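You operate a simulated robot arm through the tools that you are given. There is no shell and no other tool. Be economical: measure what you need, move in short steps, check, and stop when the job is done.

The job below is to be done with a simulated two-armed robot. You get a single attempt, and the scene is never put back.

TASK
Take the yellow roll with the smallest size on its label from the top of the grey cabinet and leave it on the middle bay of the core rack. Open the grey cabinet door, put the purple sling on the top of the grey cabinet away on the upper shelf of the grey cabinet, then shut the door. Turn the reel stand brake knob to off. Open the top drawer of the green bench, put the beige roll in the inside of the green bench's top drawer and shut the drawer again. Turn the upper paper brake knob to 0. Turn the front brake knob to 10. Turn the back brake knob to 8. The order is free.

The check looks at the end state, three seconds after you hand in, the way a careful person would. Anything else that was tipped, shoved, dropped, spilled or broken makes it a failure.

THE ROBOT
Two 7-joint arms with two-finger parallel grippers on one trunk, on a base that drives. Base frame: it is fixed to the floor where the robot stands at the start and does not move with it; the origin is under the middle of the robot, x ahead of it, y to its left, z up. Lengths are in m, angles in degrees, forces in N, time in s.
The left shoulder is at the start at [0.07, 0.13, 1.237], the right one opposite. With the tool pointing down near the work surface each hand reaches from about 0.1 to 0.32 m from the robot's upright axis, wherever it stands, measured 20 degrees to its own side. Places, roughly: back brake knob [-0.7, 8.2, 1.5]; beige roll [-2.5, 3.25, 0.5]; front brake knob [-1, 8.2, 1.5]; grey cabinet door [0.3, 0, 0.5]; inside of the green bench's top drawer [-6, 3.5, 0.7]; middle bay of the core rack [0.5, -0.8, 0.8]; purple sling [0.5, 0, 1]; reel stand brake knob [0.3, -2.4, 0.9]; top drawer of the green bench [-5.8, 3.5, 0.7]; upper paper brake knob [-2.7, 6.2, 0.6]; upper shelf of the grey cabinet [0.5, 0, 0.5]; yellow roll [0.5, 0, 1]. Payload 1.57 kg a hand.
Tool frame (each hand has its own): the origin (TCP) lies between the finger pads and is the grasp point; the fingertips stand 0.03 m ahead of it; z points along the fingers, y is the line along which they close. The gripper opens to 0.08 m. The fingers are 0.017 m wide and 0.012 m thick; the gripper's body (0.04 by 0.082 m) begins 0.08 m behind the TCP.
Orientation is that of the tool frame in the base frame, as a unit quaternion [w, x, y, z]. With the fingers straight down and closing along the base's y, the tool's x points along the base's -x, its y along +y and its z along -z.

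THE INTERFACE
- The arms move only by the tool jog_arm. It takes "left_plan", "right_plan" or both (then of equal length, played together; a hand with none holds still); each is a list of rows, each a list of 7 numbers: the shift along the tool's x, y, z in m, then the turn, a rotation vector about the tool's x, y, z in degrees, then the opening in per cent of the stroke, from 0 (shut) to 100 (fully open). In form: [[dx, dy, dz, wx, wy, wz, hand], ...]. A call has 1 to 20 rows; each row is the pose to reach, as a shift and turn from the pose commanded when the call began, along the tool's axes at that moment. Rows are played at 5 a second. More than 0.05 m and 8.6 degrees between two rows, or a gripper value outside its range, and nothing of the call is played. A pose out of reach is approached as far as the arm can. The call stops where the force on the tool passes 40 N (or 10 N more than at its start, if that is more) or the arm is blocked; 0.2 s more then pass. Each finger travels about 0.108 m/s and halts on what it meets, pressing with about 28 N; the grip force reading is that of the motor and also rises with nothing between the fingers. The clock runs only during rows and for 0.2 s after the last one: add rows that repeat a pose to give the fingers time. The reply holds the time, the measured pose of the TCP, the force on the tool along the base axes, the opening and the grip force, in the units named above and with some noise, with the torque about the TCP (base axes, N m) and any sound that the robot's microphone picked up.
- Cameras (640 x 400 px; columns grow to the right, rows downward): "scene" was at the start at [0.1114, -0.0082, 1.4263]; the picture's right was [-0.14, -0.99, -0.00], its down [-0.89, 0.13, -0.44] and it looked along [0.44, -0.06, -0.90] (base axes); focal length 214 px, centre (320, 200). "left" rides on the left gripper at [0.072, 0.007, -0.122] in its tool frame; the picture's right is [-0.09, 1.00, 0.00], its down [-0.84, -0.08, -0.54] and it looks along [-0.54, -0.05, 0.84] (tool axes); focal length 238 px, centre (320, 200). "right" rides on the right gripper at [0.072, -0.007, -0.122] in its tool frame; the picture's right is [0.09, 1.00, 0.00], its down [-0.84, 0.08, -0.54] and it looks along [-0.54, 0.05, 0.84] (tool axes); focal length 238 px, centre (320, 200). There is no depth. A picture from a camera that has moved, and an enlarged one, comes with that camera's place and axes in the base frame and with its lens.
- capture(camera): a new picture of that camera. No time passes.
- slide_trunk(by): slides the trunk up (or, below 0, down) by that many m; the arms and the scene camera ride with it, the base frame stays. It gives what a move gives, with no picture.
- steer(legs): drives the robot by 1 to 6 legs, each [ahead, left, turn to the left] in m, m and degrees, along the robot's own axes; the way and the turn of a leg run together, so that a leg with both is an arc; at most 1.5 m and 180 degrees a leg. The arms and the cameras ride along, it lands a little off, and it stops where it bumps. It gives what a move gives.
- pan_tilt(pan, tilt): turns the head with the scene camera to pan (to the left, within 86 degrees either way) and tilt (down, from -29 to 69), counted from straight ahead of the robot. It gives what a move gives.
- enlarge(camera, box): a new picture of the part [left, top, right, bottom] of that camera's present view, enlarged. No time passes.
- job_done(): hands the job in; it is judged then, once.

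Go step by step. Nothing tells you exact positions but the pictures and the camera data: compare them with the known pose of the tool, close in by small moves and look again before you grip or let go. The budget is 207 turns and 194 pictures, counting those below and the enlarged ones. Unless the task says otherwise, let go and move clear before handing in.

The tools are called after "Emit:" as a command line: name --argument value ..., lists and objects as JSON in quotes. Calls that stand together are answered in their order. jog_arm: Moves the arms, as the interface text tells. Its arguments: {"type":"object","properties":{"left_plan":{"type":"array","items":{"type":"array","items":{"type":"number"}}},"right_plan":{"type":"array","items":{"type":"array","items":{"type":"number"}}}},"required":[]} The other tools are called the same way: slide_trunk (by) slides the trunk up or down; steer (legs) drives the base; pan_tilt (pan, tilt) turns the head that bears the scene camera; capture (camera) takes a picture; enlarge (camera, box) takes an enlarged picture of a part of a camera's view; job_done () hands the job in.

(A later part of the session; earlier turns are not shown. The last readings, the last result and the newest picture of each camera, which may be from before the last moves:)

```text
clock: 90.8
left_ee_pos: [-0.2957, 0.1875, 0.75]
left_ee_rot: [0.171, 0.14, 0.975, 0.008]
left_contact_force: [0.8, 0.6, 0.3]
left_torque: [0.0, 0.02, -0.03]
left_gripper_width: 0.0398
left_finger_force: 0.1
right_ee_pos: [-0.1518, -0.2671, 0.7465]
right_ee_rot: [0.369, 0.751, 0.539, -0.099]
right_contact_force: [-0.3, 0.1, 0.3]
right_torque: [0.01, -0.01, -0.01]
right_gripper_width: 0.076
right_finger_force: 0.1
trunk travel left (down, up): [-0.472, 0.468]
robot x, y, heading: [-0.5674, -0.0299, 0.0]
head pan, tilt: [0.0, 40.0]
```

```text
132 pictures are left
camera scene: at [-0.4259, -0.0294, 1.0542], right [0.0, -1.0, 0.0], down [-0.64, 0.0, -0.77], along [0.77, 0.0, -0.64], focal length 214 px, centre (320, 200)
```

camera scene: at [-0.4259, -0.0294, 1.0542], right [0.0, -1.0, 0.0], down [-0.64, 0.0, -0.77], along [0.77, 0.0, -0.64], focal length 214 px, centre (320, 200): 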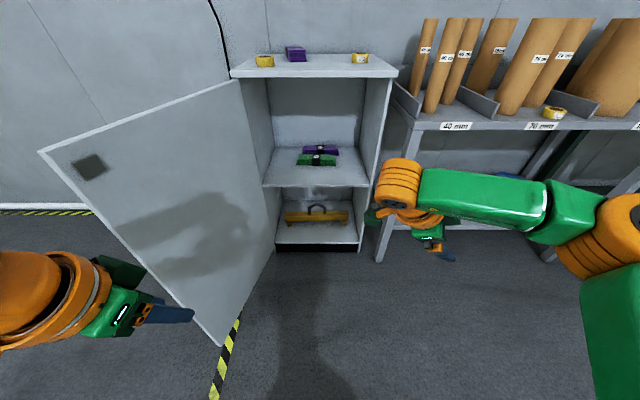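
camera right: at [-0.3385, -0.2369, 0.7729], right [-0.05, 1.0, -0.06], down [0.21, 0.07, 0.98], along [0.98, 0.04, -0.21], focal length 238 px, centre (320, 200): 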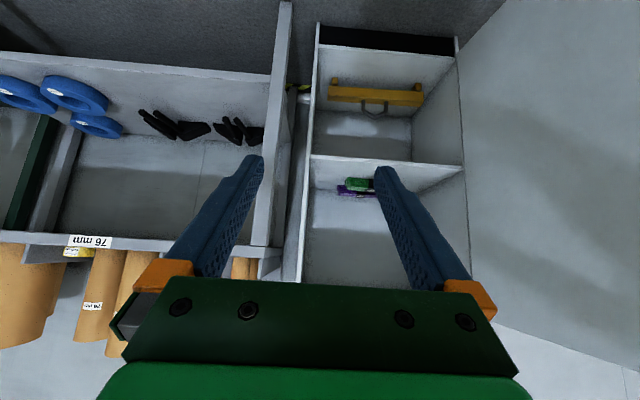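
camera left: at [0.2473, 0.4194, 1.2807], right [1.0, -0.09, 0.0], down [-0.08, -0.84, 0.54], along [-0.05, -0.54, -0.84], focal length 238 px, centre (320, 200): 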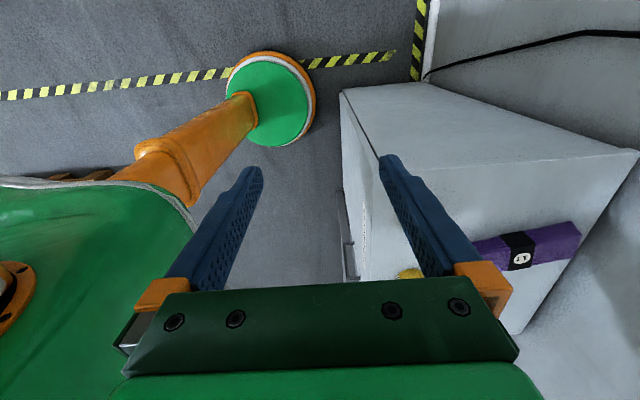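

Door and cabinet look intact. I restore the right hand's 45° forward tilt and raise the trunk.

Emit:
jog_arm --right_plan '[[0, 0, 0, -3.8, 1.35, -6.6, 95], [0, 0, 0, -7.6, 2.7, -13.2, 95], [0, 0, 0, -11.4, 4.05, -19.8, 95], [0, 0, 0, -15.2, 5.4, -26.4, 95], [0, 0, 0, -19, 6.75, -33, 95], [0, 0, 0, -22.8, 8.1, -39.6, 95], [0, 0, 0, -26.7, 9.45, -46.1, 95], [0, 0, 0, -30.5, 10.8, -52.7, 95], [0, 0, 0, -34.3, 12.2, -59.3, 95], [0, 0, 0, -38.1, 13.5, -65.9, 95], [0, 0, 0, -41.9, 14.9, -72.5, 95], [0, 0, 0, -45.7, 16.2, -79.1, 95], [0, 0, 0, -49.5, 17.6, -85.7, 95]]'

Emit:
slide_trunk --by 0.38

Emit:
capture --camera "scene"

```text
clock: 93.6
left_ee_pos: [-0.2958, 0.1858, 0.7508]
left_ee_rot: [0.17, 0.14, 0.975, 0.008]
left_contact_force: [-0.5, 0.2, -0.2]
left_torque: [0.0, 0.0, 0.0]
left_gripper_width: 0.0399
left_finger_force: 0.0
right_ee_pos: [-0.153, -0.2689, 0.7477]
right_ee_rot: [0.383, -0.002, 0.924, 0.0]
right_contact_force: [0.2, 0.8, 0.2]
right_torque: [0.01, 0.0, -0.01]
right_gripper_width: 0.0758
right_finger_force: 0.0
trunk travel left (down, up): [-0.472, 0.468]
robot x, y, heading: [-0.5606, -0.0291, -0.1]
head pan, tilt: [0.0, 40.0]
```

```text
clock: 97.2
left_ee_pos: [-0.2957, 0.1868, 1.1289]
left_ee_rot: [0.17, 0.141, 0.975, 0.008]
left_contact_force: [0.7, 0.2, -0.1]
left_torque: [-0.02, -0.02, -0.02]
left_gripper_width: 0.0402
left_finger_force: 0.0
right_ee_pos: [-0.1529, -0.268, 1.1272]
right_ee_rot: [0.383, -0.001, 0.924, -0.002]
right_contact_force: [0.0, -0.1, -0.2]
right_torque: [0.0, -0.02, -0.02]
right_gripper_width: 0.0757
right_finger_force: 0.1
trunk travel left (down, up): [-0.852, 0.088]
robot x, y, heading: [-0.5618, -0.0358, 0.1]
head pan, tilt: [0.0, 40.0]
```

```text
131 pictures are left
camera scene: at [-0.4258, -0.0295, 1.4342], right [0.0, -1.0, 0.0], down [-0.64, 0.0, -0.77], along [0.77, 0.0, -0.64], focal length 214 px, centre (320, 200)
```

scene: 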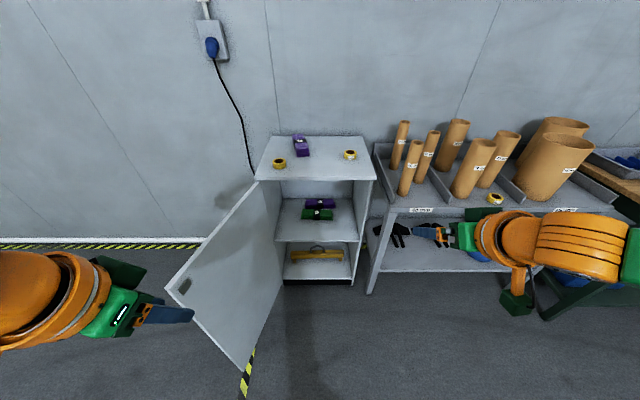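

Emit:
jog_arm --right_plan '[[-0.01, 0.035, 0.01, 0, 0, 0, 95], [-0.02, 0.07, 0.02, 0, 0, 0, 95], [-0.028, 0.1, 0.028, 0, 0, 0, 95]]'

Emit:
steer --legs '[[0.4, 0.03, 0], [0, 0, 22]]'

Emit:
capture --camera "scene"

Emit:
capture --camera "right"

```text
clock: 98.0
left_ee_pos: [-0.2947, 0.1879, 1.1284]
left_ee_rot: [0.17, 0.141, 0.975, 0.008]
left_contact_force: [0.0, -0.1, 0.5]
left_torque: [-0.02, 0.02, 0.01]
left_gripper_width: 0.0399
left_finger_force: 0.0
right_ee_pos: [-0.1106, -0.1683, 1.1265]
right_ee_rot: [0.383, -0.001, 0.924, -0.002]
right_contact_force: [-0.5, -0.4, 0.6]
right_torque: [0.02, 0.02, 0.01]
right_gripper_width: 0.0759
right_finger_force: 0.1
trunk travel left (down, up): [-0.852, 0.088]
robot x, y, heading: [-0.5592, -0.0302, -0.3]
head pan, tilt: [0.0, 40.0]
```

```text
clock: 101.7
left_ee_pos: [0.0028, 0.2999, 1.1293]
left_ee_rot: [0.166, -0.047, 0.984, 0.041]
left_contact_force: [-0.3, 0.1, 0.1]
left_torque: [0.02, -0.01, -0.01]
left_gripper_width: 0.04
left_finger_force: 0.0
right_ee_pos: [0.3057, 0.0372, 1.1268]
right_ee_rot: [0.376, -0.176, 0.907, 0.072]
right_contact_force: [-0.2, 0.2, -0.8]
right_torque: [0.0, -0.02, 0.03]
right_gripper_width: 0.0759
right_finger_force: 0.1
trunk travel left (down, up): [-0.852, 0.088]
robot x, y, heading: [-0.166, -0.0019, 21.7]
head pan, tilt: [0.0, 40.0]
```

```text
130 pictures are left
camera scene: at [-0.0375, 0.0495, 1.4342], right [0.37, -0.93, 0.0], down [-0.6, -0.24, -0.77], along [0.71, 0.28, -0.64], focal length 214 px, centre (320, 200)
```

scene: 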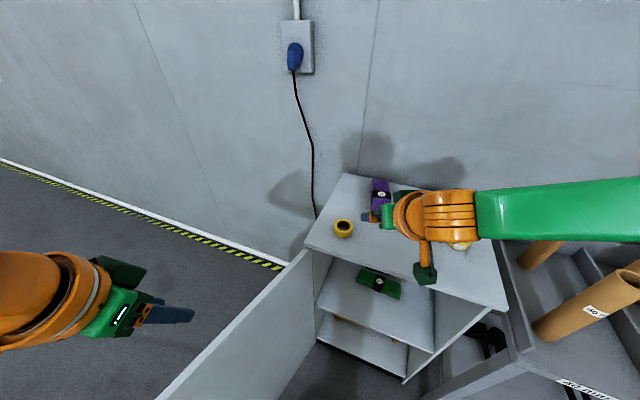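

```text
129 pictures are left
camera right: at [0.1803, -0.0211, 1.1625], right [-0.43, 0.9, -0.07], down [0.16, 0.15, 0.97], along [0.89, 0.41, -0.21], focal length 238 px, centre (320, 200)
```

right: 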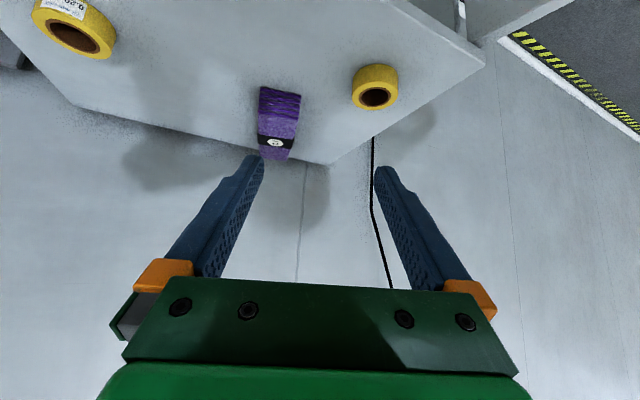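

Sling runs from (0.468,0.042) to (0.645,0.084), top z≈0.98. Drive in, then extend the hand over its centre with yaw matched.

Emit:
steer --legs '[[0.154, -0.045, 0]]'

Emit:
jog_arm --right_plan '[[-0.02, -0.01, 0.02, 2, 0, 2, 95], [-0.04, -0.02, 0.04, 4, 0, 4, 95], [-0.055, -0.025, 0.055, 6.1, 0, 6.1, 95]]'

Emit:
capture --camera "right"

Emit:
capture --camera "scene"

```text
clock: 103.1
left_ee_pos: [0.1582, 0.3151, 1.1301]
left_ee_rot: [0.166, -0.049, 0.984, 0.041]
left_contact_force: [-0.1, 0.0, -0.5]
left_torque: [0.0, 0.0, 0.01]
left_gripper_width: 0.04
left_finger_force: 0.1
right_ee_pos: [0.4623, 0.0523, 1.1285]
right_ee_rot: [0.378, -0.178, 0.906, 0.072]
right_contact_force: [-0.3, 0.4, -0.5]
right_torque: [0.02, 0.02, 0.0]
right_gripper_width: 0.0761
right_finger_force: 0.0
trunk travel left (down, up): [-0.852, 0.088]
robot x, y, heading: [-0.001, 0.0134, 21.9]
head pan, tilt: [0.0, 40.0]
```

```text
clock: 103.9
left_ee_pos: [0.1627, 0.3173, 1.1292]
left_ee_rot: [0.165, -0.047, 0.984, 0.041]
left_contact_force: [0.7, 0.0, 0.2]
left_torque: [-0.02, 0.0, 0.02]
left_gripper_width: 0.04
left_finger_force: 0.1
right_ee_pos: [0.5478, 0.0591, 1.127]
right_ee_rot: [0.381, -0.108, 0.917, 0.043]
right_contact_force: [0.3, 0.0, 0.0]
right_torque: [0.0, -0.02, 0.0]
right_gripper_width: 0.076
right_finger_force: 0.1
trunk travel left (down, up): [-0.852, 0.088]
robot x, y, heading: [-0.0046, 0.0143, 21.8]
head pan, tilt: [0.0, 40.0]
```

```text
128 pictures are left
camera right: at [0.4161, 0.0207, 1.1619], right [-0.29, 0.95, -0.07], down [0.18, 0.13, 0.97], along [0.94, 0.27, -0.21], focal length 238 px, centre (320, 200)
```

right: 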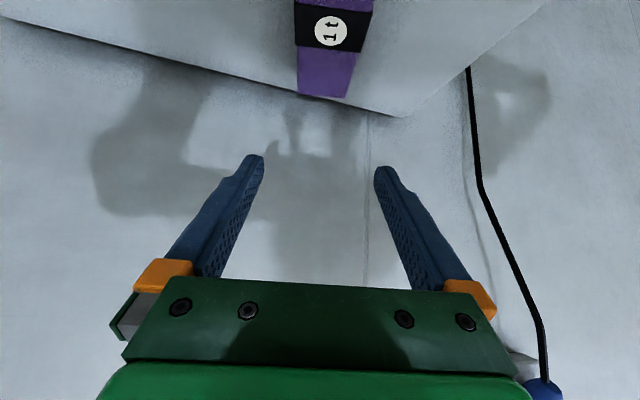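

```text
127 pictures are left
camera scene: at [0.1239, 0.0663, 1.4341], right [0.37, -0.93, 0.0], down [-0.6, -0.24, -0.77], along [0.71, 0.28, -0.64], focal length 214 px, centre (320, 200)
```

scene: 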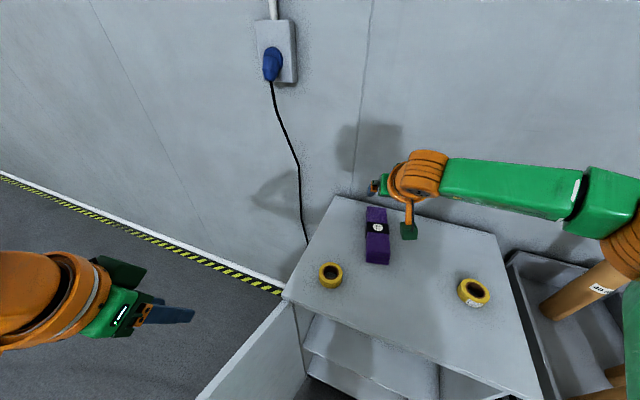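

Emit:
jog_arm --right_plan '[[0.025, 0, 0.025, 0, 0, 0, 95], [0.05, 0, 0.05, 0, 0, 0, 95], [0.075, 0, 0.075, 0, 0, 0, 95], [0.083, 0, 0.083, 0, 0, 0, 95]]'

Emit:
capture --camera "right"

Emit:
capture --camera "scene"

```text
clock: 104.9
left_ee_pos: [0.1615, 0.3145, 1.1301]
left_ee_rot: [0.166, -0.049, 0.984, 0.041]
left_contact_force: [0.4, -0.5, 0.9]
left_torque: [0.01, 0.0, 0.0]
left_gripper_width: 0.0402
left_finger_force: 0.1
right_ee_pos: [0.5402, 0.0408, 1.0252]
right_ee_rot: [0.381, -0.108, 0.917, 0.043]
right_contact_force: [-0.1, 0.6, 1.4]
right_torque: [0.01, -0.01, 0.03]
right_gripper_width: 0.0758
right_finger_force: 0.0
right hand out of reach, approached as far as the arm can: row 2, 3, 4
trunk travel left (down, up): [-0.852, 0.088]
robot x, y, heading: [-0.0036, 0.0161, 21.8]
head pan, tilt: [0.0, 40.0]
```

```text
126 pictures are left
camera right: at [0.4077, 0.0017, 1.0613], right [-0.29, 0.95, -0.07], down [0.18, 0.13, 0.97], along [0.94, 0.27, -0.21], focal length 238 px, centre (320, 200)
```

right: 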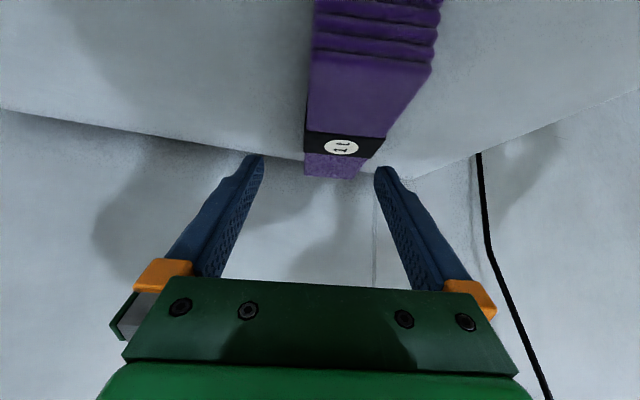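

```text
125 pictures are left
camera scene: at [0.1222, 0.0657, 1.4343], right [0.37, -0.93, 0.0], down [-0.6, -0.24, -0.77], along [0.71, 0.28, -0.64], focal length 214 px, centre (320, 200)
```

scene: 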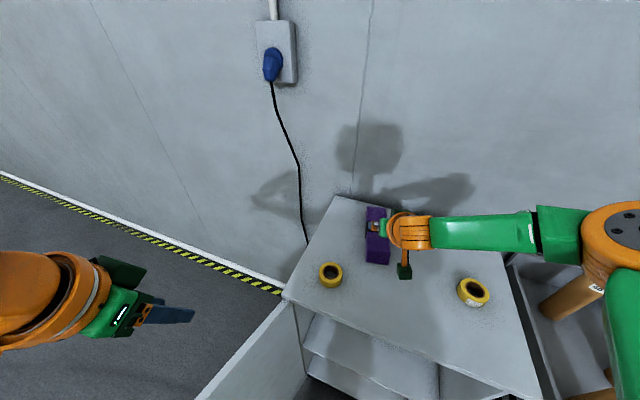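

Emit:
steer --legs '[[0.007, 0.018, 0]]'

Emit:
slide_trunk --by -0.02

Emit:
capture --camera "right"

```text
clock: 105.7
left_ee_pos: [0.1616, 0.3311, 1.1316]
left_ee_rot: [0.166, -0.047, 0.984, 0.042]
left_contact_force: [-0.3, 0.3, -0.2]
left_torque: [0.05, 0.01, -0.01]
left_gripper_width: 0.04
left_finger_force: 0.1
right_ee_pos: [0.5394, 0.0566, 1.0272]
right_ee_rot: [0.381, -0.108, 0.917, 0.046]
right_contact_force: [-0.4, -0.5, -0.8]
right_torque: [0.01, -0.02, 0.02]
right_gripper_width: 0.076
right_finger_force: 0.0
trunk travel left (down, up): [-0.852, 0.088]
robot x, y, heading: [0.0008, 0.0335, 21.7]
head pan, tilt: [0.0, 40.0]
```

```text
clock: 106.4
left_ee_pos: [0.1626, 0.3338, 1.1103]
left_ee_rot: [0.166, -0.048, 0.984, 0.042]
left_contact_force: [0.4, -0.2, -0.9]
left_torque: [0.0, 0.0, -0.02]
left_gripper_width: 0.0403
left_finger_force: 0.0
right_ee_pos: [0.5391, 0.0593, 1.0071]
right_ee_rot: [0.382, -0.108, 0.917, 0.044]
right_contact_force: [-0.2, 0.2, 0.9]
right_torque: [0.05, 0.03, -0.01]
right_gripper_width: 0.0761
right_finger_force: 0.1
trunk travel left (down, up): [-0.832, 0.108]
robot x, y, heading: [-0.0028, 0.0312, 22.2]
head pan, tilt: [0.0, 40.0]
```

```text
124 pictures are left
camera right: at [0.4081, 0.0201, 1.0413], right [-0.29, 0.95, -0.07], down [0.18, 0.12, 0.98], along [0.94, 0.27, -0.21], focal length 238 px, centre (320, 200)
```

right: 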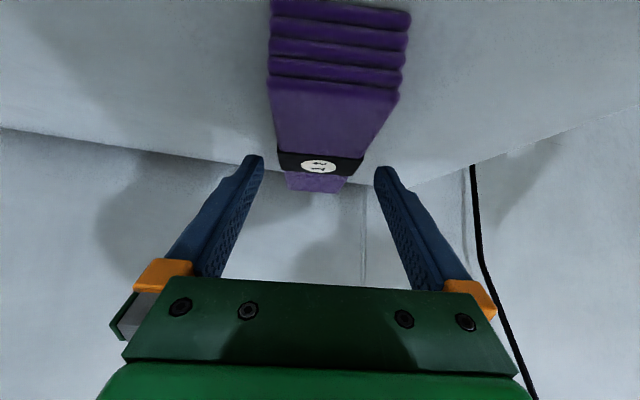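

Emit:
slide_trunk --by -0.018

Emit:
capture --camera "right"

```text
clock: 107.0
left_ee_pos: [0.1625, 0.3346, 1.0919]
left_ee_rot: [0.166, -0.048, 0.984, 0.041]
left_contact_force: [0.4, 0.5, -0.2]
left_torque: [-0.02, -0.01, 0.03]
left_gripper_width: 0.0401
left_finger_force: 0.1
right_ee_pos: [0.5401, 0.0592, 0.9885]
right_ee_rot: [0.381, -0.108, 0.917, 0.044]
right_contact_force: [-0.4, 0.6, 0.8]
right_torque: [-0.01, -0.02, 0.02]
right_gripper_width: 0.0761
right_finger_force: 0.1
trunk travel left (down, up): [-0.814, 0.126]
robot x, y, heading: [-0.0001, 0.0316, 21.8]
head pan, tilt: [0.0, 40.0]
```

```text
123 pictures are left
camera right: at [0.408, 0.0208, 1.0233], right [-0.29, 0.95, -0.07], down [0.18, 0.13, 0.97], along [0.94, 0.27, -0.21], focal length 238 px, centre (320, 200)
```

right: 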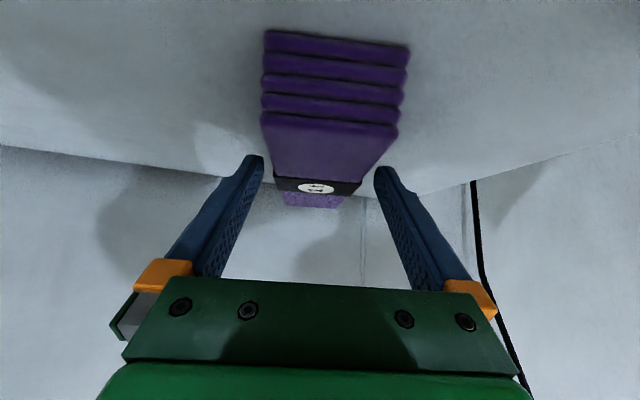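

Emit:
slide_trunk --by -0.007

Emit:
jog_arm --right_plan '[[0, 0, 0, 0, 0, 0, 80], [0, 0, 0, 0, 0, 0, 60], [0, 0, 0, 0, 0, 0, 45], [0, 0, 0, 0, 0, 0, 45], [0, 0, 0, 0, 0, 0, 45]]'

Emit:
capture --camera "right"

```text
clock: 107.6
left_ee_pos: [0.1632, 0.3344, 1.0844]
left_ee_rot: [0.165, -0.048, 0.984, 0.041]
left_contact_force: [0.0, 0.2, -0.7]
left_torque: [0.02, 0.02, 0.01]
left_gripper_width: 0.0399
left_finger_force: 0.0
right_ee_pos: [0.54, 0.0592, 0.9815]
right_ee_rot: [0.381, -0.108, 0.917, 0.043]
right_contact_force: [1.3, 0.7, -0.3]
right_torque: [0.03, -0.02, 0.02]
right_gripper_width: 0.076
right_finger_force: 0.1
trunk travel left (down, up): [-0.807, 0.133]
robot x, y, heading: [-0.0059, 0.0338, 22.0]
head pan, tilt: [0.0, 40.0]
```

```text
clock: 108.8
left_ee_pos: [0.1619, 0.3349, 1.0856]
left_ee_rot: [0.165, -0.048, 0.984, 0.04]
left_contact_force: [0.0, -0.2, 1.0]
left_torque: [-0.01, 0.05, -0.03]
left_gripper_width: 0.0403
left_finger_force: 0.1
right_ee_pos: [0.5393, 0.0591, 0.9813]
right_ee_rot: [0.381, -0.108, 0.917, 0.044]
right_contact_force: [0.6, -0.7, 0.3]
right_torque: [-0.11, -0.06, -0.17]
right_gripper_width: 0.062
right_finger_force: 28.2
trunk travel left (down, up): [-0.807, 0.133]
robot x, y, heading: [-0.0067, 0.0326, 21.6]
head pan, tilt: [0.0, 40.0]
```

```text
122 pictures are left
camera right: at [0.4077, 0.0207, 1.0165], right [-0.29, 0.95, -0.07], down [0.18, 0.13, 0.98], along [0.94, 0.27, -0.21], focal length 238 px, centre (320, 200)
```

right: 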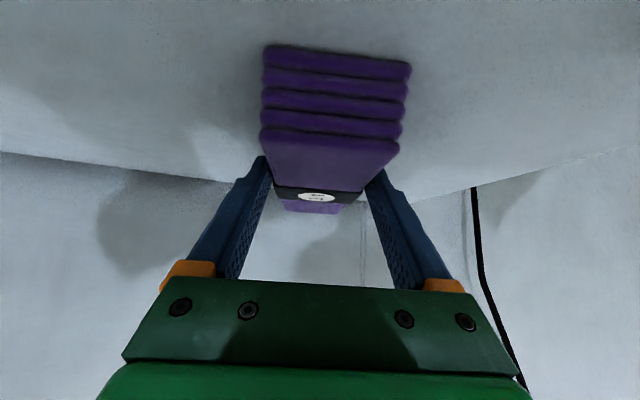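

Gripped the sling. Lift it with the trunk.

Emit:
slide_trunk --by 0.1

Emit:
capture --camera "right"

```text
clock: 110.1
left_ee_pos: [0.1628, 0.3344, 1.1842]
left_ee_rot: [0.164, -0.048, 0.984, 0.041]
left_contact_force: [0.2, -0.1, -0.4]
left_torque: [-0.02, 0.02, -0.02]
left_gripper_width: 0.0399
left_finger_force: 0.1
right_ee_pos: [0.5406, 0.0591, 1.0797]
right_ee_rot: [0.38, -0.108, 0.917, 0.043]
right_contact_force: [0.1, 0.4, -2.9]
right_torque: [-0.03, 0.12, 0.01]
right_gripper_width: 0.0616
right_finger_force: 28.1
trunk travel left (down, up): [-0.907, 0.033]
robot x, y, heading: [-0.0034, 0.0353, 22.0]
head pan, tilt: [0.0, 40.0]
```

```text
121 pictures are left
camera right: at [0.4086, 0.021, 1.1161], right [-0.29, 0.95, -0.07], down [0.18, 0.13, 0.97], along [0.94, 0.27, -0.21], focal length 238 px, centre (320, 200)
```

right: 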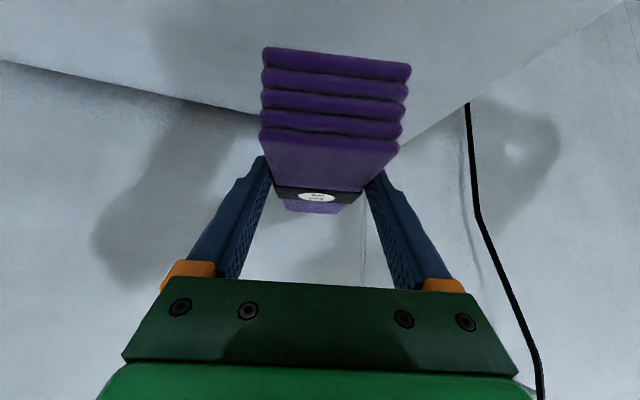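

The sling is held, but the right elbow would foul the rack when lowered; the left arm suits the shelf better. I set the sling back down on the cabinet top to re-pick it with the left hand.

Emit:
slide_trunk --by -0.097

Emit:
jog_arm --right_plan '[[0, 0, 0, 0, 0, 0, 80], [0, 0, 0, 0, 0, 0, 95], [0, 0, 0, 0, 0, 0, 95]]'

Emit:
slide_trunk --by 0.12

Emit:
capture --camera "right"

```text
clock: 111.4
left_ee_pos: [0.1627, 0.3342, 1.0878]
left_ee_rot: [0.165, -0.048, 0.984, 0.041]
left_contact_force: [0.4, 0.6, -0.2]
left_torque: [0.04, 0.01, 0.03]
left_gripper_width: 0.0403
left_finger_force: 0.0
right_ee_pos: [0.5406, 0.0587, 0.9824]
right_ee_rot: [0.38, -0.108, 0.918, 0.044]
right_contact_force: [-0.6, -0.6, -3.1]
right_torque: [-0.01, 0.11, 0.01]
right_gripper_width: 0.0617
right_finger_force: 28.6
trunk travel left (down, up): [-0.81, 0.13]
robot x, y, heading: [-0.0074, 0.0316, 21.8]
head pan, tilt: [0.0, 40.0]
```

```text
clock: 112.2
left_ee_pos: [0.1609, 0.3344, 1.0887]
left_ee_rot: [0.165, -0.047, 0.984, 0.041]
left_contact_force: [0.1, 0.3, -0.3]
left_torque: [0.01, 0.0, -0.02]
left_gripper_width: 0.0401
left_finger_force: 0.0
right_ee_pos: [0.5401, 0.0596, 0.9837]
right_ee_rot: [0.381, -0.107, 0.917, 0.043]
right_contact_force: [-0.1, 0.2, 0.5]
right_torque: [0.02, 0.0, 0.0]
right_gripper_width: 0.0758
right_finger_force: 0.1
trunk travel left (down, up): [-0.81, 0.13]
robot x, y, heading: [-0.0034, 0.0333, 22.1]
head pan, tilt: [0.0, 40.0]
```

```text
clock: 113.7
left_ee_pos: [0.1622, 0.3341, 1.2074]
left_ee_rot: [0.166, -0.048, 0.984, 0.04]
left_contact_force: [0.7, -0.1, -0.7]
left_torque: [-0.01, 0.01, 0.01]
left_gripper_width: 0.0399
left_finger_force: 0.0
right_ee_pos: [0.5404, 0.0591, 1.1038]
right_ee_rot: [0.381, -0.108, 0.917, 0.043]
right_contact_force: [0.7, 0.4, -0.1]
right_torque: [-0.03, -0.01, -0.01]
right_gripper_width: 0.0757
right_finger_force: 0.1
trunk travel left (down, up): [-0.93, 0.01]
robot x, y, heading: [0.0005, 0.0364, 21.7]
head pan, tilt: [0.0, 40.0]
```

```text
120 pictures are left
camera right: at [0.4079, 0.021, 1.1394], right [-0.29, 0.95, -0.07], down [0.18, 0.13, 0.97], along [0.94, 0.27, -0.21], focal length 238 px, centre (320, 200)
```

right: 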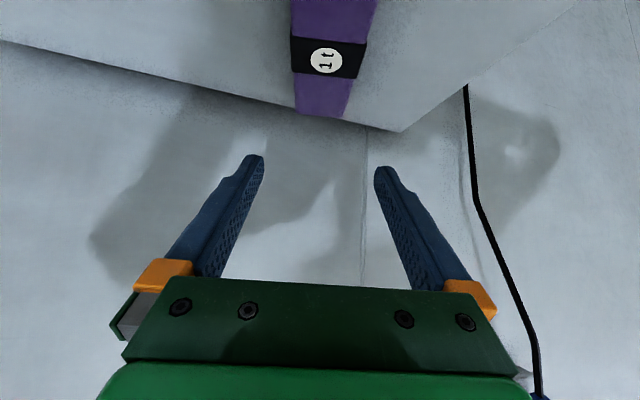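

Emit:
steer --legs '[[-0.38, 0, 0], [0, 0, -22]]'

Emit:
jog_arm --left_plan '[[-0.041, -0.009, 0.014, -1.35, -6.25, -3.9, 95], [-0.081, -0.017, 0.027, -2.7, -12.5, -7.75, 95], [-0.121, -0.026, 0.041, -4.05, -18.75, -11.6, 95], [-0.162, -0.035, 0.054, -5.4, -25, -15.5, 95], [-0.162, -0.035, 0.054, -5.4, -25, -15.5, 95], [-0.162, -0.035, 0.054, -5.4, -25, -15.5, 95], [-0.162, -0.035, 0.054, -5.4, -25, -15.5, 95], [-0.162, -0.035, 0.054, -5.4, -25, -15.5, 95]]' --right_plan '[[0.027, -0.009, -0.027, 0, 5.6, 0, 95], [0.055, -0.018, -0.055, 0, 11.2, 0, 95], [0.082, -0.027, -0.082, 0, 16.8, 0, 95], [0.11, -0.036, -0.11, 0, 22.4, 0, 95], [0.137, -0.045, -0.137, 0, 28, 0, 95], [0.164, -0.054, -0.164, 0, 33.6, 0, 95], [0.192, -0.063, -0.192, 0, 39.2, 0, 95], [0.219, -0.07, -0.219, 0, 45, 0, 95]]'

Emit:
capture --camera "scene"

Emit:
capture --camera "left"

```text
clock: 117.3
left_ee_pos: [-0.0917, 0.1103, 1.2086]
left_ee_rot: [0.171, 0.141, 0.975, 0.009]
left_contact_force: [-0.2, 0.0, -1.2]
left_torque: [0.01, 0.01, -0.03]
left_gripper_width: 0.0402
left_finger_force: 0.1
right_ee_pos: [0.1545, -0.2868, 1.1045]
right_ee_rot: [0.382, 0.069, 0.921, -0.03]
right_contact_force: [0.9, 0.6, 0.7]
right_torque: [0.0, 0.03, -0.01]
right_gripper_width: 0.0761
right_finger_force: 0.0
trunk travel left (down, up): [-0.93, 0.01]
robot x, y, heading: [-0.3594, -0.1077, -0.1]
head pan, tilt: [0.0, 40.0]
```

```text
clock: 119.1
left_ee_pos: [0.0616, 0.0269, 1.2088]
left_ee_rot: [0.382, 0.0, 0.924, 0.001]
left_contact_force: [-0.2, 0.4, 0.5]
left_torque: [-0.02, -0.01, 0.03]
left_gripper_width: 0.0759
left_finger_force: 0.1
right_ee_pos: [-0.1209, -0.318, 1.1105]
right_ee_rot: [-0.001, 0.077, 0.997, 0.0]
right_contact_force: [0.4, -0.9, -0.1]
right_torque: [0.03, -0.04, -0.02]
right_gripper_width: 0.0763
right_finger_force: 0.2
right hand out of reach, approached as far as the arm can: row 6, 7, 8
trunk travel left (down, up): [-0.93, 0.01]
robot x, y, heading: [-0.3565, -0.1105, -0.3]
head pan, tilt: [0.0, 40.0]
```

```text
119 pictures are left
camera scene: at [-0.2235, -0.1084, 1.5123], right [0.0, -1.0, 0.0], down [-0.64, 0.0, -0.77], along [0.77, 0.0, -0.64], focal length 214 px, centre (320, 200)
```

scene: 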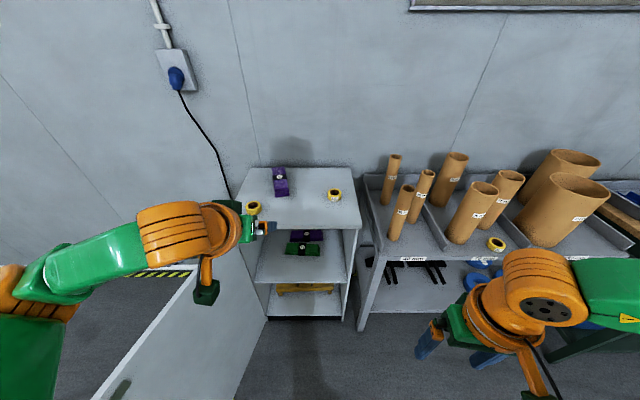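

```text
118 pictures are left
camera left: at [-0.0752, 0.0357, 1.2455], right [0.06, 1.0, 0.07], down [0.21, -0.08, 0.97], along [0.98, -0.05, -0.21], focal length 238 px, centre (320, 200)
```

left: 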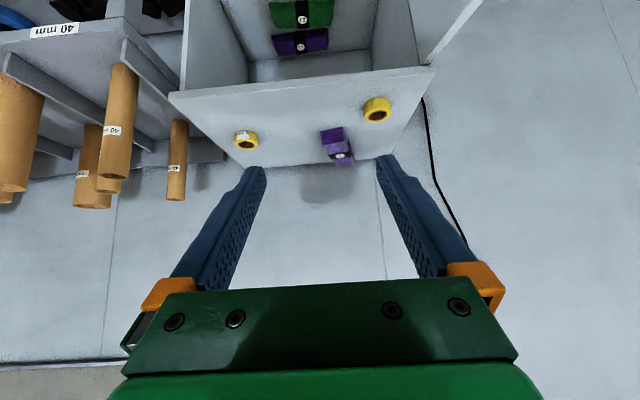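

Emit:
jog_arm --left_plan '[[-0.02, 0, 0.02, -4.6, 0, -4.6, 95], [-0.04, 0, 0.04, -9.2, 0, -9.2, 95], [-0.057, 0, 0.057, -9.2, 0, -9.2, 95]]'

Emit:
steer --legs '[[0.38, 0.035, 0]]'

Emit:
capture --camera "left"

Emit:
capture --camera "scene"

```text
clock: 119.9
left_ee_pos: [0.1434, 0.0281, 1.2089]
left_ee_rot: [0.38, -0.104, 0.918, 0.044]
left_contact_force: [-0.4, 0.3, -0.1]
left_torque: [-0.05, -0.01, -0.01]
left_gripper_width: 0.0759
left_finger_force: 0.1
right_ee_pos: [-0.1199, -0.3174, 1.11]
right_ee_rot: [-0.001, 0.076, 0.997, -0.002]
right_contact_force: [0.2, 0.3, -0.6]
right_torque: [0.0, 0.02, 0.0]
right_gripper_width: 0.0761
right_finger_force: 0.1
trunk travel left (down, up): [-0.93, 0.01]
robot x, y, heading: [-0.3577, -0.1032, -0.0]
head pan, tilt: [0.0, 40.0]
```

```text
clock: 122.3
left_ee_pos: [0.5194, 0.0601, 1.2094]
left_ee_rot: [0.381, -0.105, 0.918, 0.043]
left_contact_force: [-0.1, 0.6, 0.8]
left_torque: [-0.01, 0.0, 0.0]
left_gripper_width: 0.0761
left_finger_force: 0.1
right_ee_pos: [0.2566, -0.2837, 1.1111]
right_ee_rot: [0.0, 0.076, 0.997, -0.001]
right_contact_force: [0.5, 0.6, -0.1]
right_torque: [0.02, -0.04, 0.0]
right_gripper_width: 0.0759
right_finger_force: 0.0
trunk travel left (down, up): [-0.93, 0.01]
robot x, y, heading: [0.0203, -0.0713, -0.4]
head pan, tilt: [0.0, 40.0]
```

```text
117 pictures are left
camera left: at [0.3841, 0.0374, 1.2459], right [-0.16, 0.98, 0.07], down [0.22, -0.03, 0.98], along [0.96, 0.17, -0.21], focal length 238 px, centre (320, 200)
```

left: 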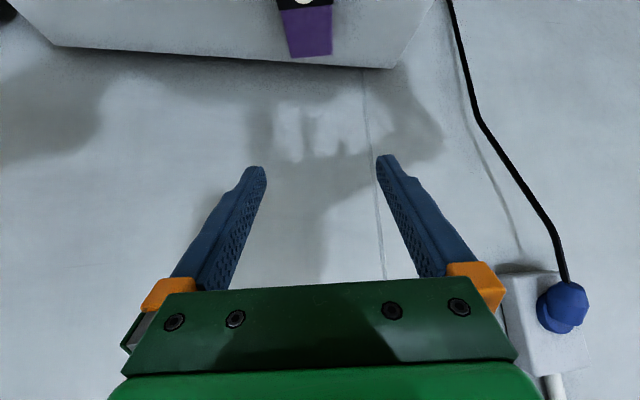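

```text
116 pictures are left
camera scene: at [0.1526, -0.0748, 1.5125], right [0.0, -1.0, 0.0], down [-0.64, 0.0, -0.77], along [0.77, 0.0, -0.64], focal length 214 px, centre (320, 200)
```

scene: 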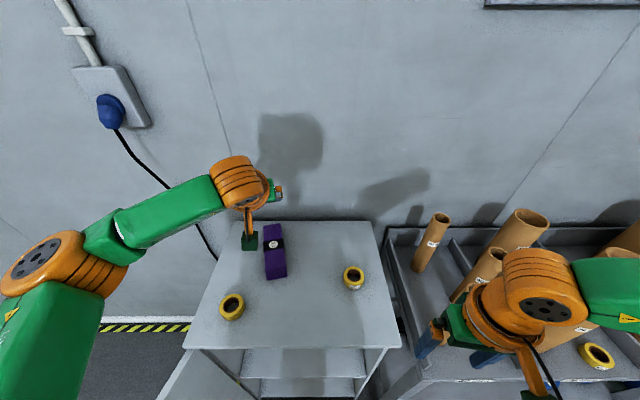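

Emit:
jog_arm --left_plan '[[0.013, -0.001, 0.022, 0, 0, 0, 95], [0.026, -0.002, 0.044, 0, 0, 0, 95], [0.04, -0.004, 0.067, 0, 0, 0, 95], [0.053, -0.005, 0.089, 0, 0, 0, 95]]' --right_plan '[[0, 0, -0.04, 0, 0, 0, 95], [0, 0, -0.08, 0, 0, 0, 95], [0, 0, -0.12, 0, 0, 0, 95], [0, 0, -0.15, 0, 0, 0, 95]]'

Emit:
capture --camera "left"

Emit:
capture --camera "scene"

```text
clock: 123.3
left_ee_pos: [0.5481, 0.0619, 1.1081]
left_ee_rot: [0.38, -0.106, 0.918, 0.044]
left_contact_force: [0.6, -0.4, 0.5]
left_torque: [0.03, -0.01, 0.03]
left_gripper_width: 0.0759
left_finger_force: 0.1
right_ee_pos: [0.2588, -0.2831, 1.2605]
right_ee_rot: [0.0, 0.076, 0.997, -0.003]
right_contact_force: [-0.1, -0.5, -0.5]
right_torque: [0.0, -0.01, -0.02]
right_gripper_width: 0.0759
right_finger_force: 0.0
trunk travel left (down, up): [-0.93, 0.01]
robot x, y, heading: [0.0218, -0.075, -0.2]
head pan, tilt: [0.0, 40.0]
```

```text
115 pictures are left
camera left: at [0.4132, 0.0396, 1.1443], right [-0.16, 0.98, 0.07], down [0.22, -0.03, 0.97], along [0.96, 0.17, -0.21], focal length 238 px, centre (320, 200)
```

left: 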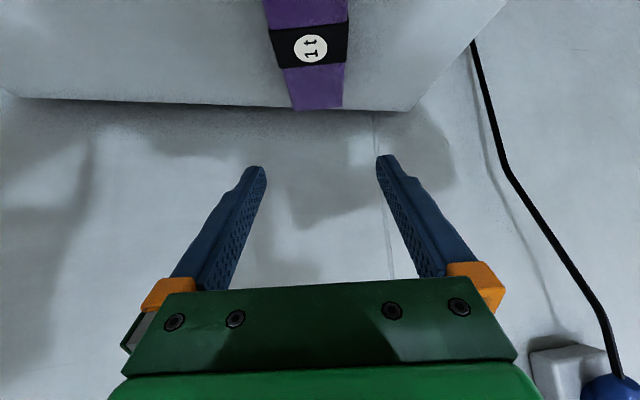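

```text
114 pictures are left
camera scene: at [0.1568, -0.0739, 1.5121], right [0.0, -1.0, 0.0], down [-0.64, 0.0, -0.77], along [0.77, 0.0, -0.64], focal length 214 px, centre (320, 200)
```

scene: 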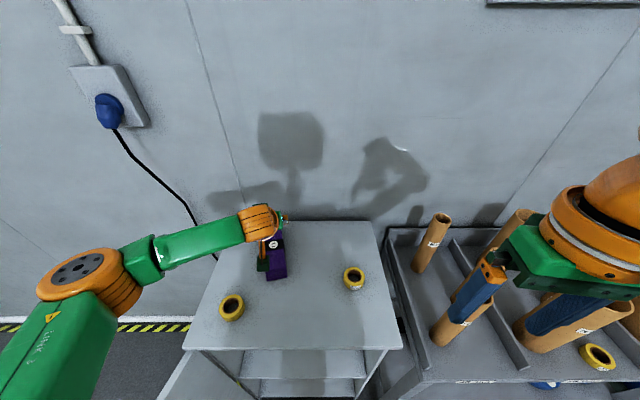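

Emit:
slide_trunk --by -0.105

Emit:
capture --camera "left"

```text
clock: 124.7
left_ee_pos: [0.5472, 0.063, 1.0043]
left_ee_rot: [0.38, -0.105, 0.918, 0.044]
left_contact_force: [0.2, -0.6, 0.6]
left_torque: [-0.02, 0.03, 0.0]
left_gripper_width: 0.0759
left_finger_force: 0.1
right_ee_pos: [0.2595, -0.2845, 1.1565]
right_ee_rot: [-0.002, 0.075, 0.997, 0.0]
right_contact_force: [-0.3, 0.2, -0.7]
right_torque: [-0.01, -0.03, 0.0]
right_gripper_width: 0.0761
right_finger_force: 0.0
trunk travel left (down, up): [-0.825, 0.115]
robot x, y, heading: [0.0238, -0.0776, -0.3]
head pan, tilt: [0.0, 40.0]
```

```text
113 pictures are left
camera left: at [0.4123, 0.0391, 1.04], right [-0.16, 0.98, 0.07], down [0.22, -0.03, 0.97], along [0.96, 0.17, -0.21], focal length 238 px, centre (320, 200)
```

left: 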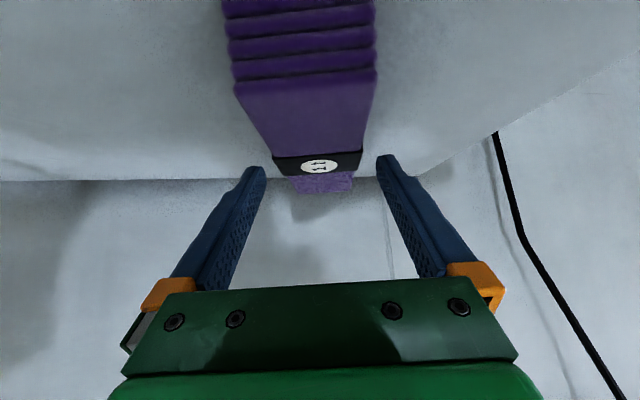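

Emit:
slide_trunk --by -0.022

Emit:
jog_arm --left_plan '[[0, 0, 0, 0, 0, 0, 80], [0, 0, 0, 0, 0, 0, 60], [0, 0, 0, 0, 0, 0, 45], [0, 0, 0, 0, 0, 0, 45], [0, 0, 0, 0, 0, 0, 45]]'

Emit:
slide_trunk --by 0.1

Emit:
capture --camera "left"

```text
clock: 125.4
left_ee_pos: [0.5471, 0.0627, 0.9815]
left_ee_rot: [0.381, -0.104, 0.918, 0.043]
left_contact_force: [0.3, -0.2, 0.2]
left_torque: [0.0, 0.0, -0.01]
left_gripper_width: 0.0758
left_finger_force: 0.1
right_ee_pos: [0.2583, -0.2835, 1.132]
right_ee_rot: [-0.001, 0.076, 0.997, -0.001]
right_contact_force: [-0.6, -0.5, 1.1]
right_torque: [-0.01, 0.0, -0.03]
right_gripper_width: 0.0762
right_finger_force: 0.0
trunk travel left (down, up): [-0.803, 0.137]
robot x, y, heading: [0.0185, -0.072, -0.1]
head pan, tilt: [0.0, 40.0]
```

```text
clock: 126.6
left_ee_pos: [0.5476, 0.0606, 0.9813]
left_ee_rot: [0.38, -0.105, 0.918, 0.043]
left_contact_force: [0.9, -0.5, 1.0]
left_torque: [-0.15, 0.0, -0.15]
left_gripper_width: 0.062
left_finger_force: 28.3
right_ee_pos: [0.2595, -0.2829, 1.1327]
right_ee_rot: [0.0, 0.076, 0.997, -0.001]
right_contact_force: [0.3, 0.1, 0.6]
right_torque: [0.0, 0.0, 0.02]
right_gripper_width: 0.0762
right_finger_force: 0.0
trunk travel left (down, up): [-0.803, 0.137]
robot x, y, heading: [0.0216, -0.0733, -0.2]
head pan, tilt: [0.0, 40.0]
```

```text
clock: 127.9
left_ee_pos: [0.5489, 0.0626, 1.0804]
left_ee_rot: [0.38, -0.104, 0.918, 0.043]
left_contact_force: [0.9, -0.9, -3.8]
left_torque: [-0.01, 0.13, -0.02]
left_gripper_width: 0.0615
left_finger_force: 27.9
right_ee_pos: [0.2604, -0.2817, 1.2327]
right_ee_rot: [-0.002, 0.076, 0.997, -0.001]
right_contact_force: [-0.3, -0.2, -1.5]
right_torque: [0.01, 0.01, -0.01]
right_gripper_width: 0.076
right_finger_force: 0.0
trunk travel left (down, up): [-0.903, 0.037]
robot x, y, heading: [0.0211, -0.0729, -0.2]
head pan, tilt: [0.0, 40.0]
```

```text
112 pictures are left
camera left: at [0.4131, 0.0393, 1.1176], right [-0.16, 0.98, 0.07], down [0.22, -0.03, 0.97], along [0.96, 0.17, -0.21], focal length 238 px, centre (320, 200)
```

left: 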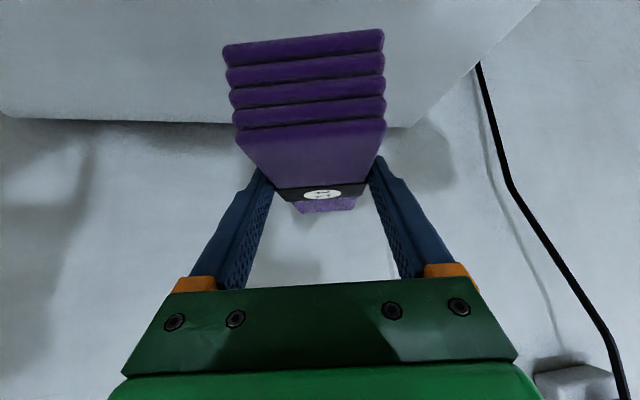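

Emit:
steer --legs '[[-0.6, 0, 0], [0, -0.225, 0]]'

Emit:
jog_arm --left_plan '[[0, 0, 0, 4.6, 0, 4.6, 45], [0, 0, 0, 9.2, 0, 9.2, 45]]'

Emit:
slide_trunk --by -0.35

Emit:
slide_trunk --by -0.15

Emit:
capture --camera "scene"

Emit:
capture --camera "left"

```text
clock: 132.6
left_ee_pos: [-0.0523, -0.1579, 1.0809]
left_ee_rot: [0.379, -0.104, 0.918, 0.042]
left_contact_force: [0.0, 1.0, -4.1]
left_torque: [-0.03, 0.07, -0.02]
left_gripper_width: 0.0618
left_finger_force: 28.2
right_ee_pos: [-0.344, -0.5008, 1.2345]
right_ee_rot: [-0.001, 0.079, 0.997, -0.004]
right_contact_force: [-0.4, 0.5, 0.5]
right_torque: [-0.02, 0.02, 0.02]
right_gripper_width: 0.076
right_finger_force: 0.1
trunk travel left (down, up): [-0.903, 0.037]
robot x, y, heading: [-0.5808, -0.2984, -0.5]
head pan, tilt: [0.0, 40.0]
```

```text
clock: 133.2
left_ee_pos: [-0.0535, -0.1587, 1.0802]
left_ee_rot: [0.382, 0.002, 0.924, -0.001]
left_contact_force: [-0.3, 1.0, -3.1]
left_torque: [-0.03, 0.06, -0.01]
left_gripper_width: 0.0616
left_finger_force: 28.2
right_ee_pos: [-0.3433, -0.5026, 1.2326]
right_ee_rot: [-0.001, 0.078, 0.997, -0.003]
right_contact_force: [-0.1, 0.6, -0.1]
right_torque: [0.0, -0.01, 0.01]
right_gripper_width: 0.0761
right_finger_force: 0.1
trunk travel left (down, up): [-0.903, 0.037]
robot x, y, heading: [-0.5784, -0.2969, -0.7]
head pan, tilt: [0.0, 40.0]
```

```text
clock: 136.6
left_ee_pos: [-0.053, -0.1609, 0.731]
left_ee_rot: [0.382, 0.003, 0.924, -0.001]
left_contact_force: [-0.4, -0.9, -3.1]
left_torque: [0.0, 0.13, 0.02]
left_gripper_width: 0.0615
left_finger_force: 28.3
right_ee_pos: [-0.3439, -0.5057, 0.8827]
right_ee_rot: [-0.001, 0.078, 0.997, -0.002]
right_contact_force: [0.0, -0.5, 0.4]
right_torque: [0.0, -0.04, 0.01]
right_gripper_width: 0.076
right_finger_force: 0.2
trunk travel left (down, up): [-0.553, 0.387]
robot x, y, heading: [-0.5785, -0.297, -0.4]
head pan, tilt: [0.0, 40.0]
```

```text
clock: 138.4
left_ee_pos: [-0.0546, -0.1609, 0.582]
left_ee_rot: [0.381, 0.001, 0.924, 0.0]
left_contact_force: [-0.6, -0.7, -2.9]
left_torque: [0.0, 0.12, 0.01]
left_gripper_width: 0.0616
left_finger_force: 27.5
right_ee_pos: [-0.3447, -0.5052, 0.7326]
right_ee_rot: [-0.002, 0.078, 0.997, -0.001]
right_contact_force: [0.5, 0.2, 0.1]
right_torque: [0.02, 0.02, 0.02]
right_gripper_width: 0.0759
right_finger_force: 0.0
trunk travel left (down, up): [-0.403, 0.537]
robot x, y, heading: [-0.5777, -0.2966, -0.6]
head pan, tilt: [0.0, 40.0]
```

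```text
111 pictures are left
camera scene: at [-0.4456, -0.2958, 0.9851], right [-0.01, -1.0, 0.0], down [-0.64, 0.01, -0.77], along [0.77, -0.01, -0.64], focal length 214 px, centre (320, 200)
```

scene: 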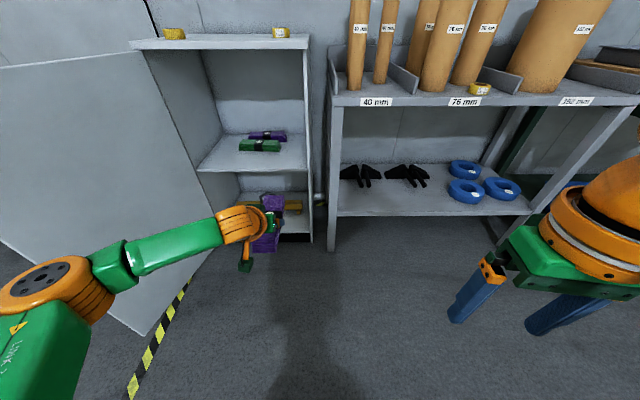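

```text
110 pictures are left
camera left: at [-0.1907, -0.1524, 0.6178], right [0.07, 1.0, 0.07], down [0.21, -0.08, 0.97], along [0.98, -0.05, -0.21], focal length 238 px, centre (320, 200)
```

left: 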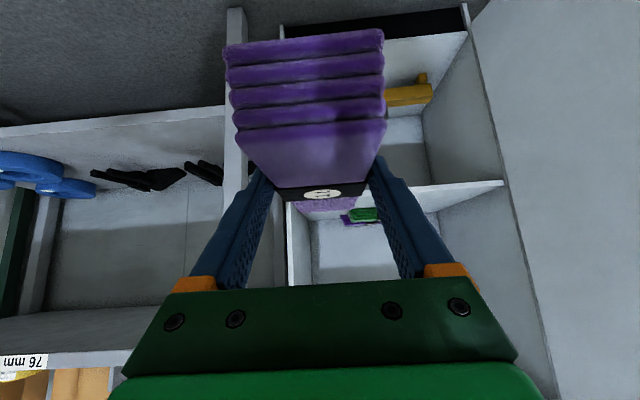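

Emit:
steer --legs '[[0.3, -0.008, 0.4]]'

Emit:
capture --camera "scene"

Emit:
capture --camera "left"

```text
clock: 140.4
left_ee_pos: [0.244, -0.1656, 0.5812]
left_ee_rot: [0.382, -0.002, 0.924, 0.001]
left_contact_force: [0.4, -0.1, -2.9]
left_torque: [-0.01, 0.11, -0.02]
left_gripper_width: 0.0619
left_finger_force: 28.2
right_ee_pos: [-0.0444, -0.5133, 0.7319]
right_ee_rot: [0.0, 0.074, 0.997, -0.002]
right_contact_force: [-0.5, -0.8, 0.5]
right_torque: [-0.02, 0.01, -0.03]
right_gripper_width: 0.0759
right_finger_force: 0.0
trunk travel left (down, up): [-0.403, 0.537]
robot x, y, heading: [-0.2861, -0.3078, -0.1]
head pan, tilt: [0.0, 40.0]
```

```text
109 pictures are left
camera scene: at [-0.1471, -0.3041, 0.985], right [0.0, -1.0, 0.0], down [-0.64, 0.0, -0.77], along [0.77, 0.0, -0.64], focal length 214 px, centre (320, 200)
```

scene: 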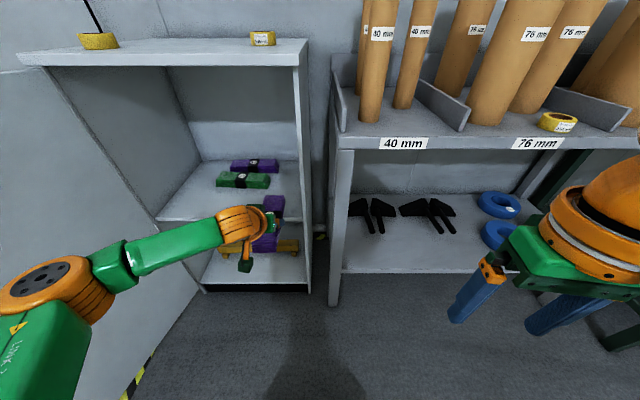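

```text
108 pictures are left
camera left: at [0.1064, -0.1585, 0.6175], right [0.06, 1.0, 0.07], down [0.21, -0.08, 0.97], along [0.98, -0.05, -0.21], focal length 238 px, centre (320, 200)
```

left: 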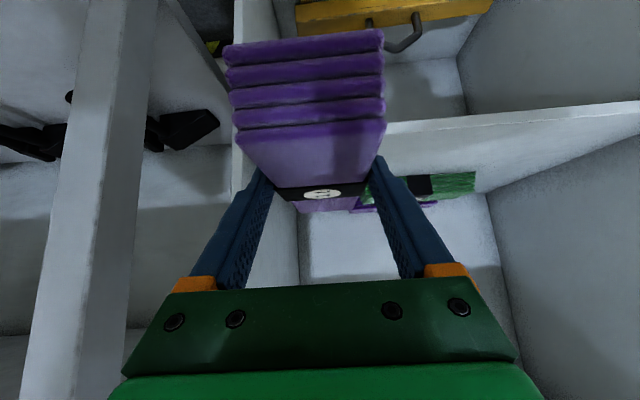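

Emit:
steer --legs '[[0.2, -0.002, 0]]'

Emit:
capture --camera "left"

Emit:
capture --camera "scene"

```text
clock: 142.0
left_ee_pos: [0.4446, -0.1681, 0.5802]
left_ee_rot: [0.383, -0.003, 0.924, 0.001]
left_contact_force: [-0.2, 0.1, -3.3]
left_torque: [0.06, 0.12, -0.03]
left_gripper_width: 0.0616
left_finger_force: 28.0
right_ee_pos: [0.157, -0.5141, 0.7319]
right_ee_rot: [0.0, 0.075, 0.997, -0.002]
right_contact_force: [0.1, 0.0, 0.5]
right_torque: [0.01, 0.0, -0.01]
right_gripper_width: 0.0759
right_finger_force: 0.1
trunk travel left (down, up): [-0.403, 0.537]
robot x, y, heading: [-0.0807, -0.3081, 0.0]
head pan, tilt: [0.0, 40.0]
```

```text
107 pictures are left
camera left: at [0.3078, -0.1602, 0.6175], right [0.06, 1.0, 0.07], down [0.21, -0.08, 0.97], along [0.98, -0.04, -0.21], focal length 238 px, centre (320, 200)
```

left: 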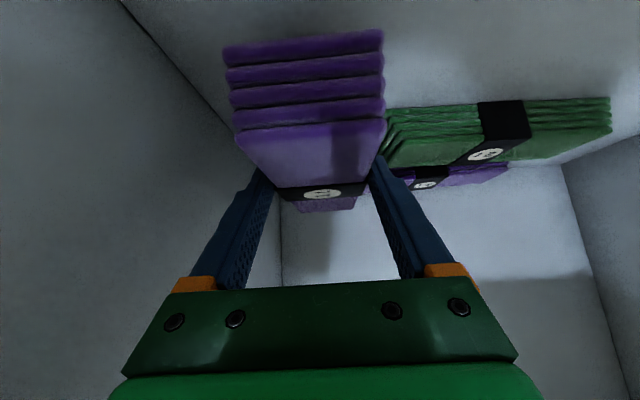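

```text
106 pictures are left
camera scene: at [0.0544, -0.306, 0.985], right [0.0, -1.0, 0.0], down [-0.64, 0.0, -0.77], along [0.77, 0.0, -0.64], focal length 214 px, centre (320, 200)
```

scene: 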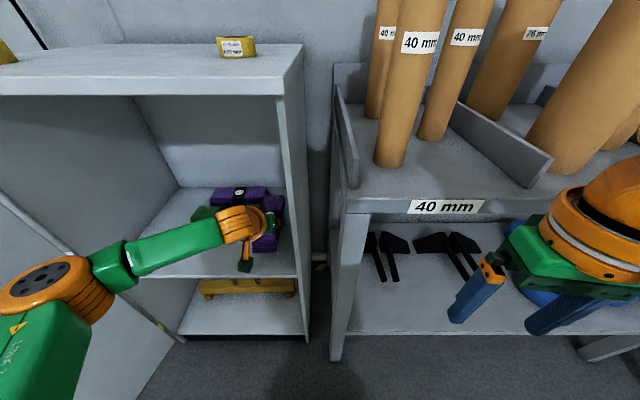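

Emit:
slide_trunk --by -0.032

Emit:
slide_trunk --by -0.006

Emit:
capture --camera "left"

```text
clock: 142.8
left_ee_pos: [0.4452, -0.1678, 0.5488]
left_ee_rot: [0.382, -0.003, 0.924, 0.002]
left_contact_force: [-0.3, -0.2, -2.4]
left_torque: [-0.02, 0.12, -0.03]
left_gripper_width: 0.0614
left_finger_force: 28.0
right_ee_pos: [0.1576, -0.5158, 0.7012]
right_ee_rot: [-0.001, 0.074, 0.997, -0.002]
right_contact_force: [0.7, -0.1, -0.3]
right_torque: [0.01, -0.01, -0.01]
right_gripper_width: 0.076
right_finger_force: 0.0
trunk travel left (down, up): [-0.371, 0.569]
robot x, y, heading: [-0.0786, -0.3058, -0.2]
head pan, tilt: [0.0, 40.0]
```

```text
clock: 143.3
left_ee_pos: [0.4444, -0.1669, 0.5421]
left_ee_rot: [0.382, -0.002, 0.924, 0.0]
left_contact_force: [-0.5, 0.2, -3.3]
left_torque: [-0.03, 0.13, -0.01]
left_gripper_width: 0.0614
left_finger_force: 27.8
right_ee_pos: [0.1577, -0.5167, 0.6948]
right_ee_rot: [-0.001, 0.074, 0.997, -0.001]
right_contact_force: [-0.3, -0.1, -0.7]
right_torque: [0.01, -0.01, -0.03]
right_gripper_width: 0.0763
right_finger_force: 0.0
trunk travel left (down, up): [-0.365, 0.575]
robot x, y, heading: [-0.0794, -0.3078, -0.1]
head pan, tilt: [0.0, 40.0]
```

```text
105 pictures are left
camera left: at [0.3075, -0.1602, 0.5796], right [0.06, 1.0, 0.07], down [0.21, -0.08, 0.97], along [0.98, -0.04, -0.21], focal length 238 px, centre (320, 200)
```

left: 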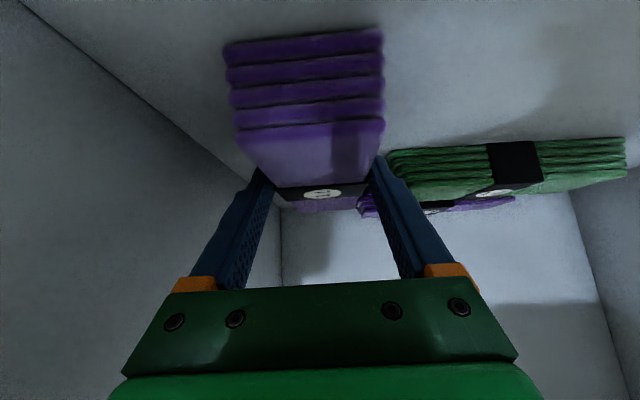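

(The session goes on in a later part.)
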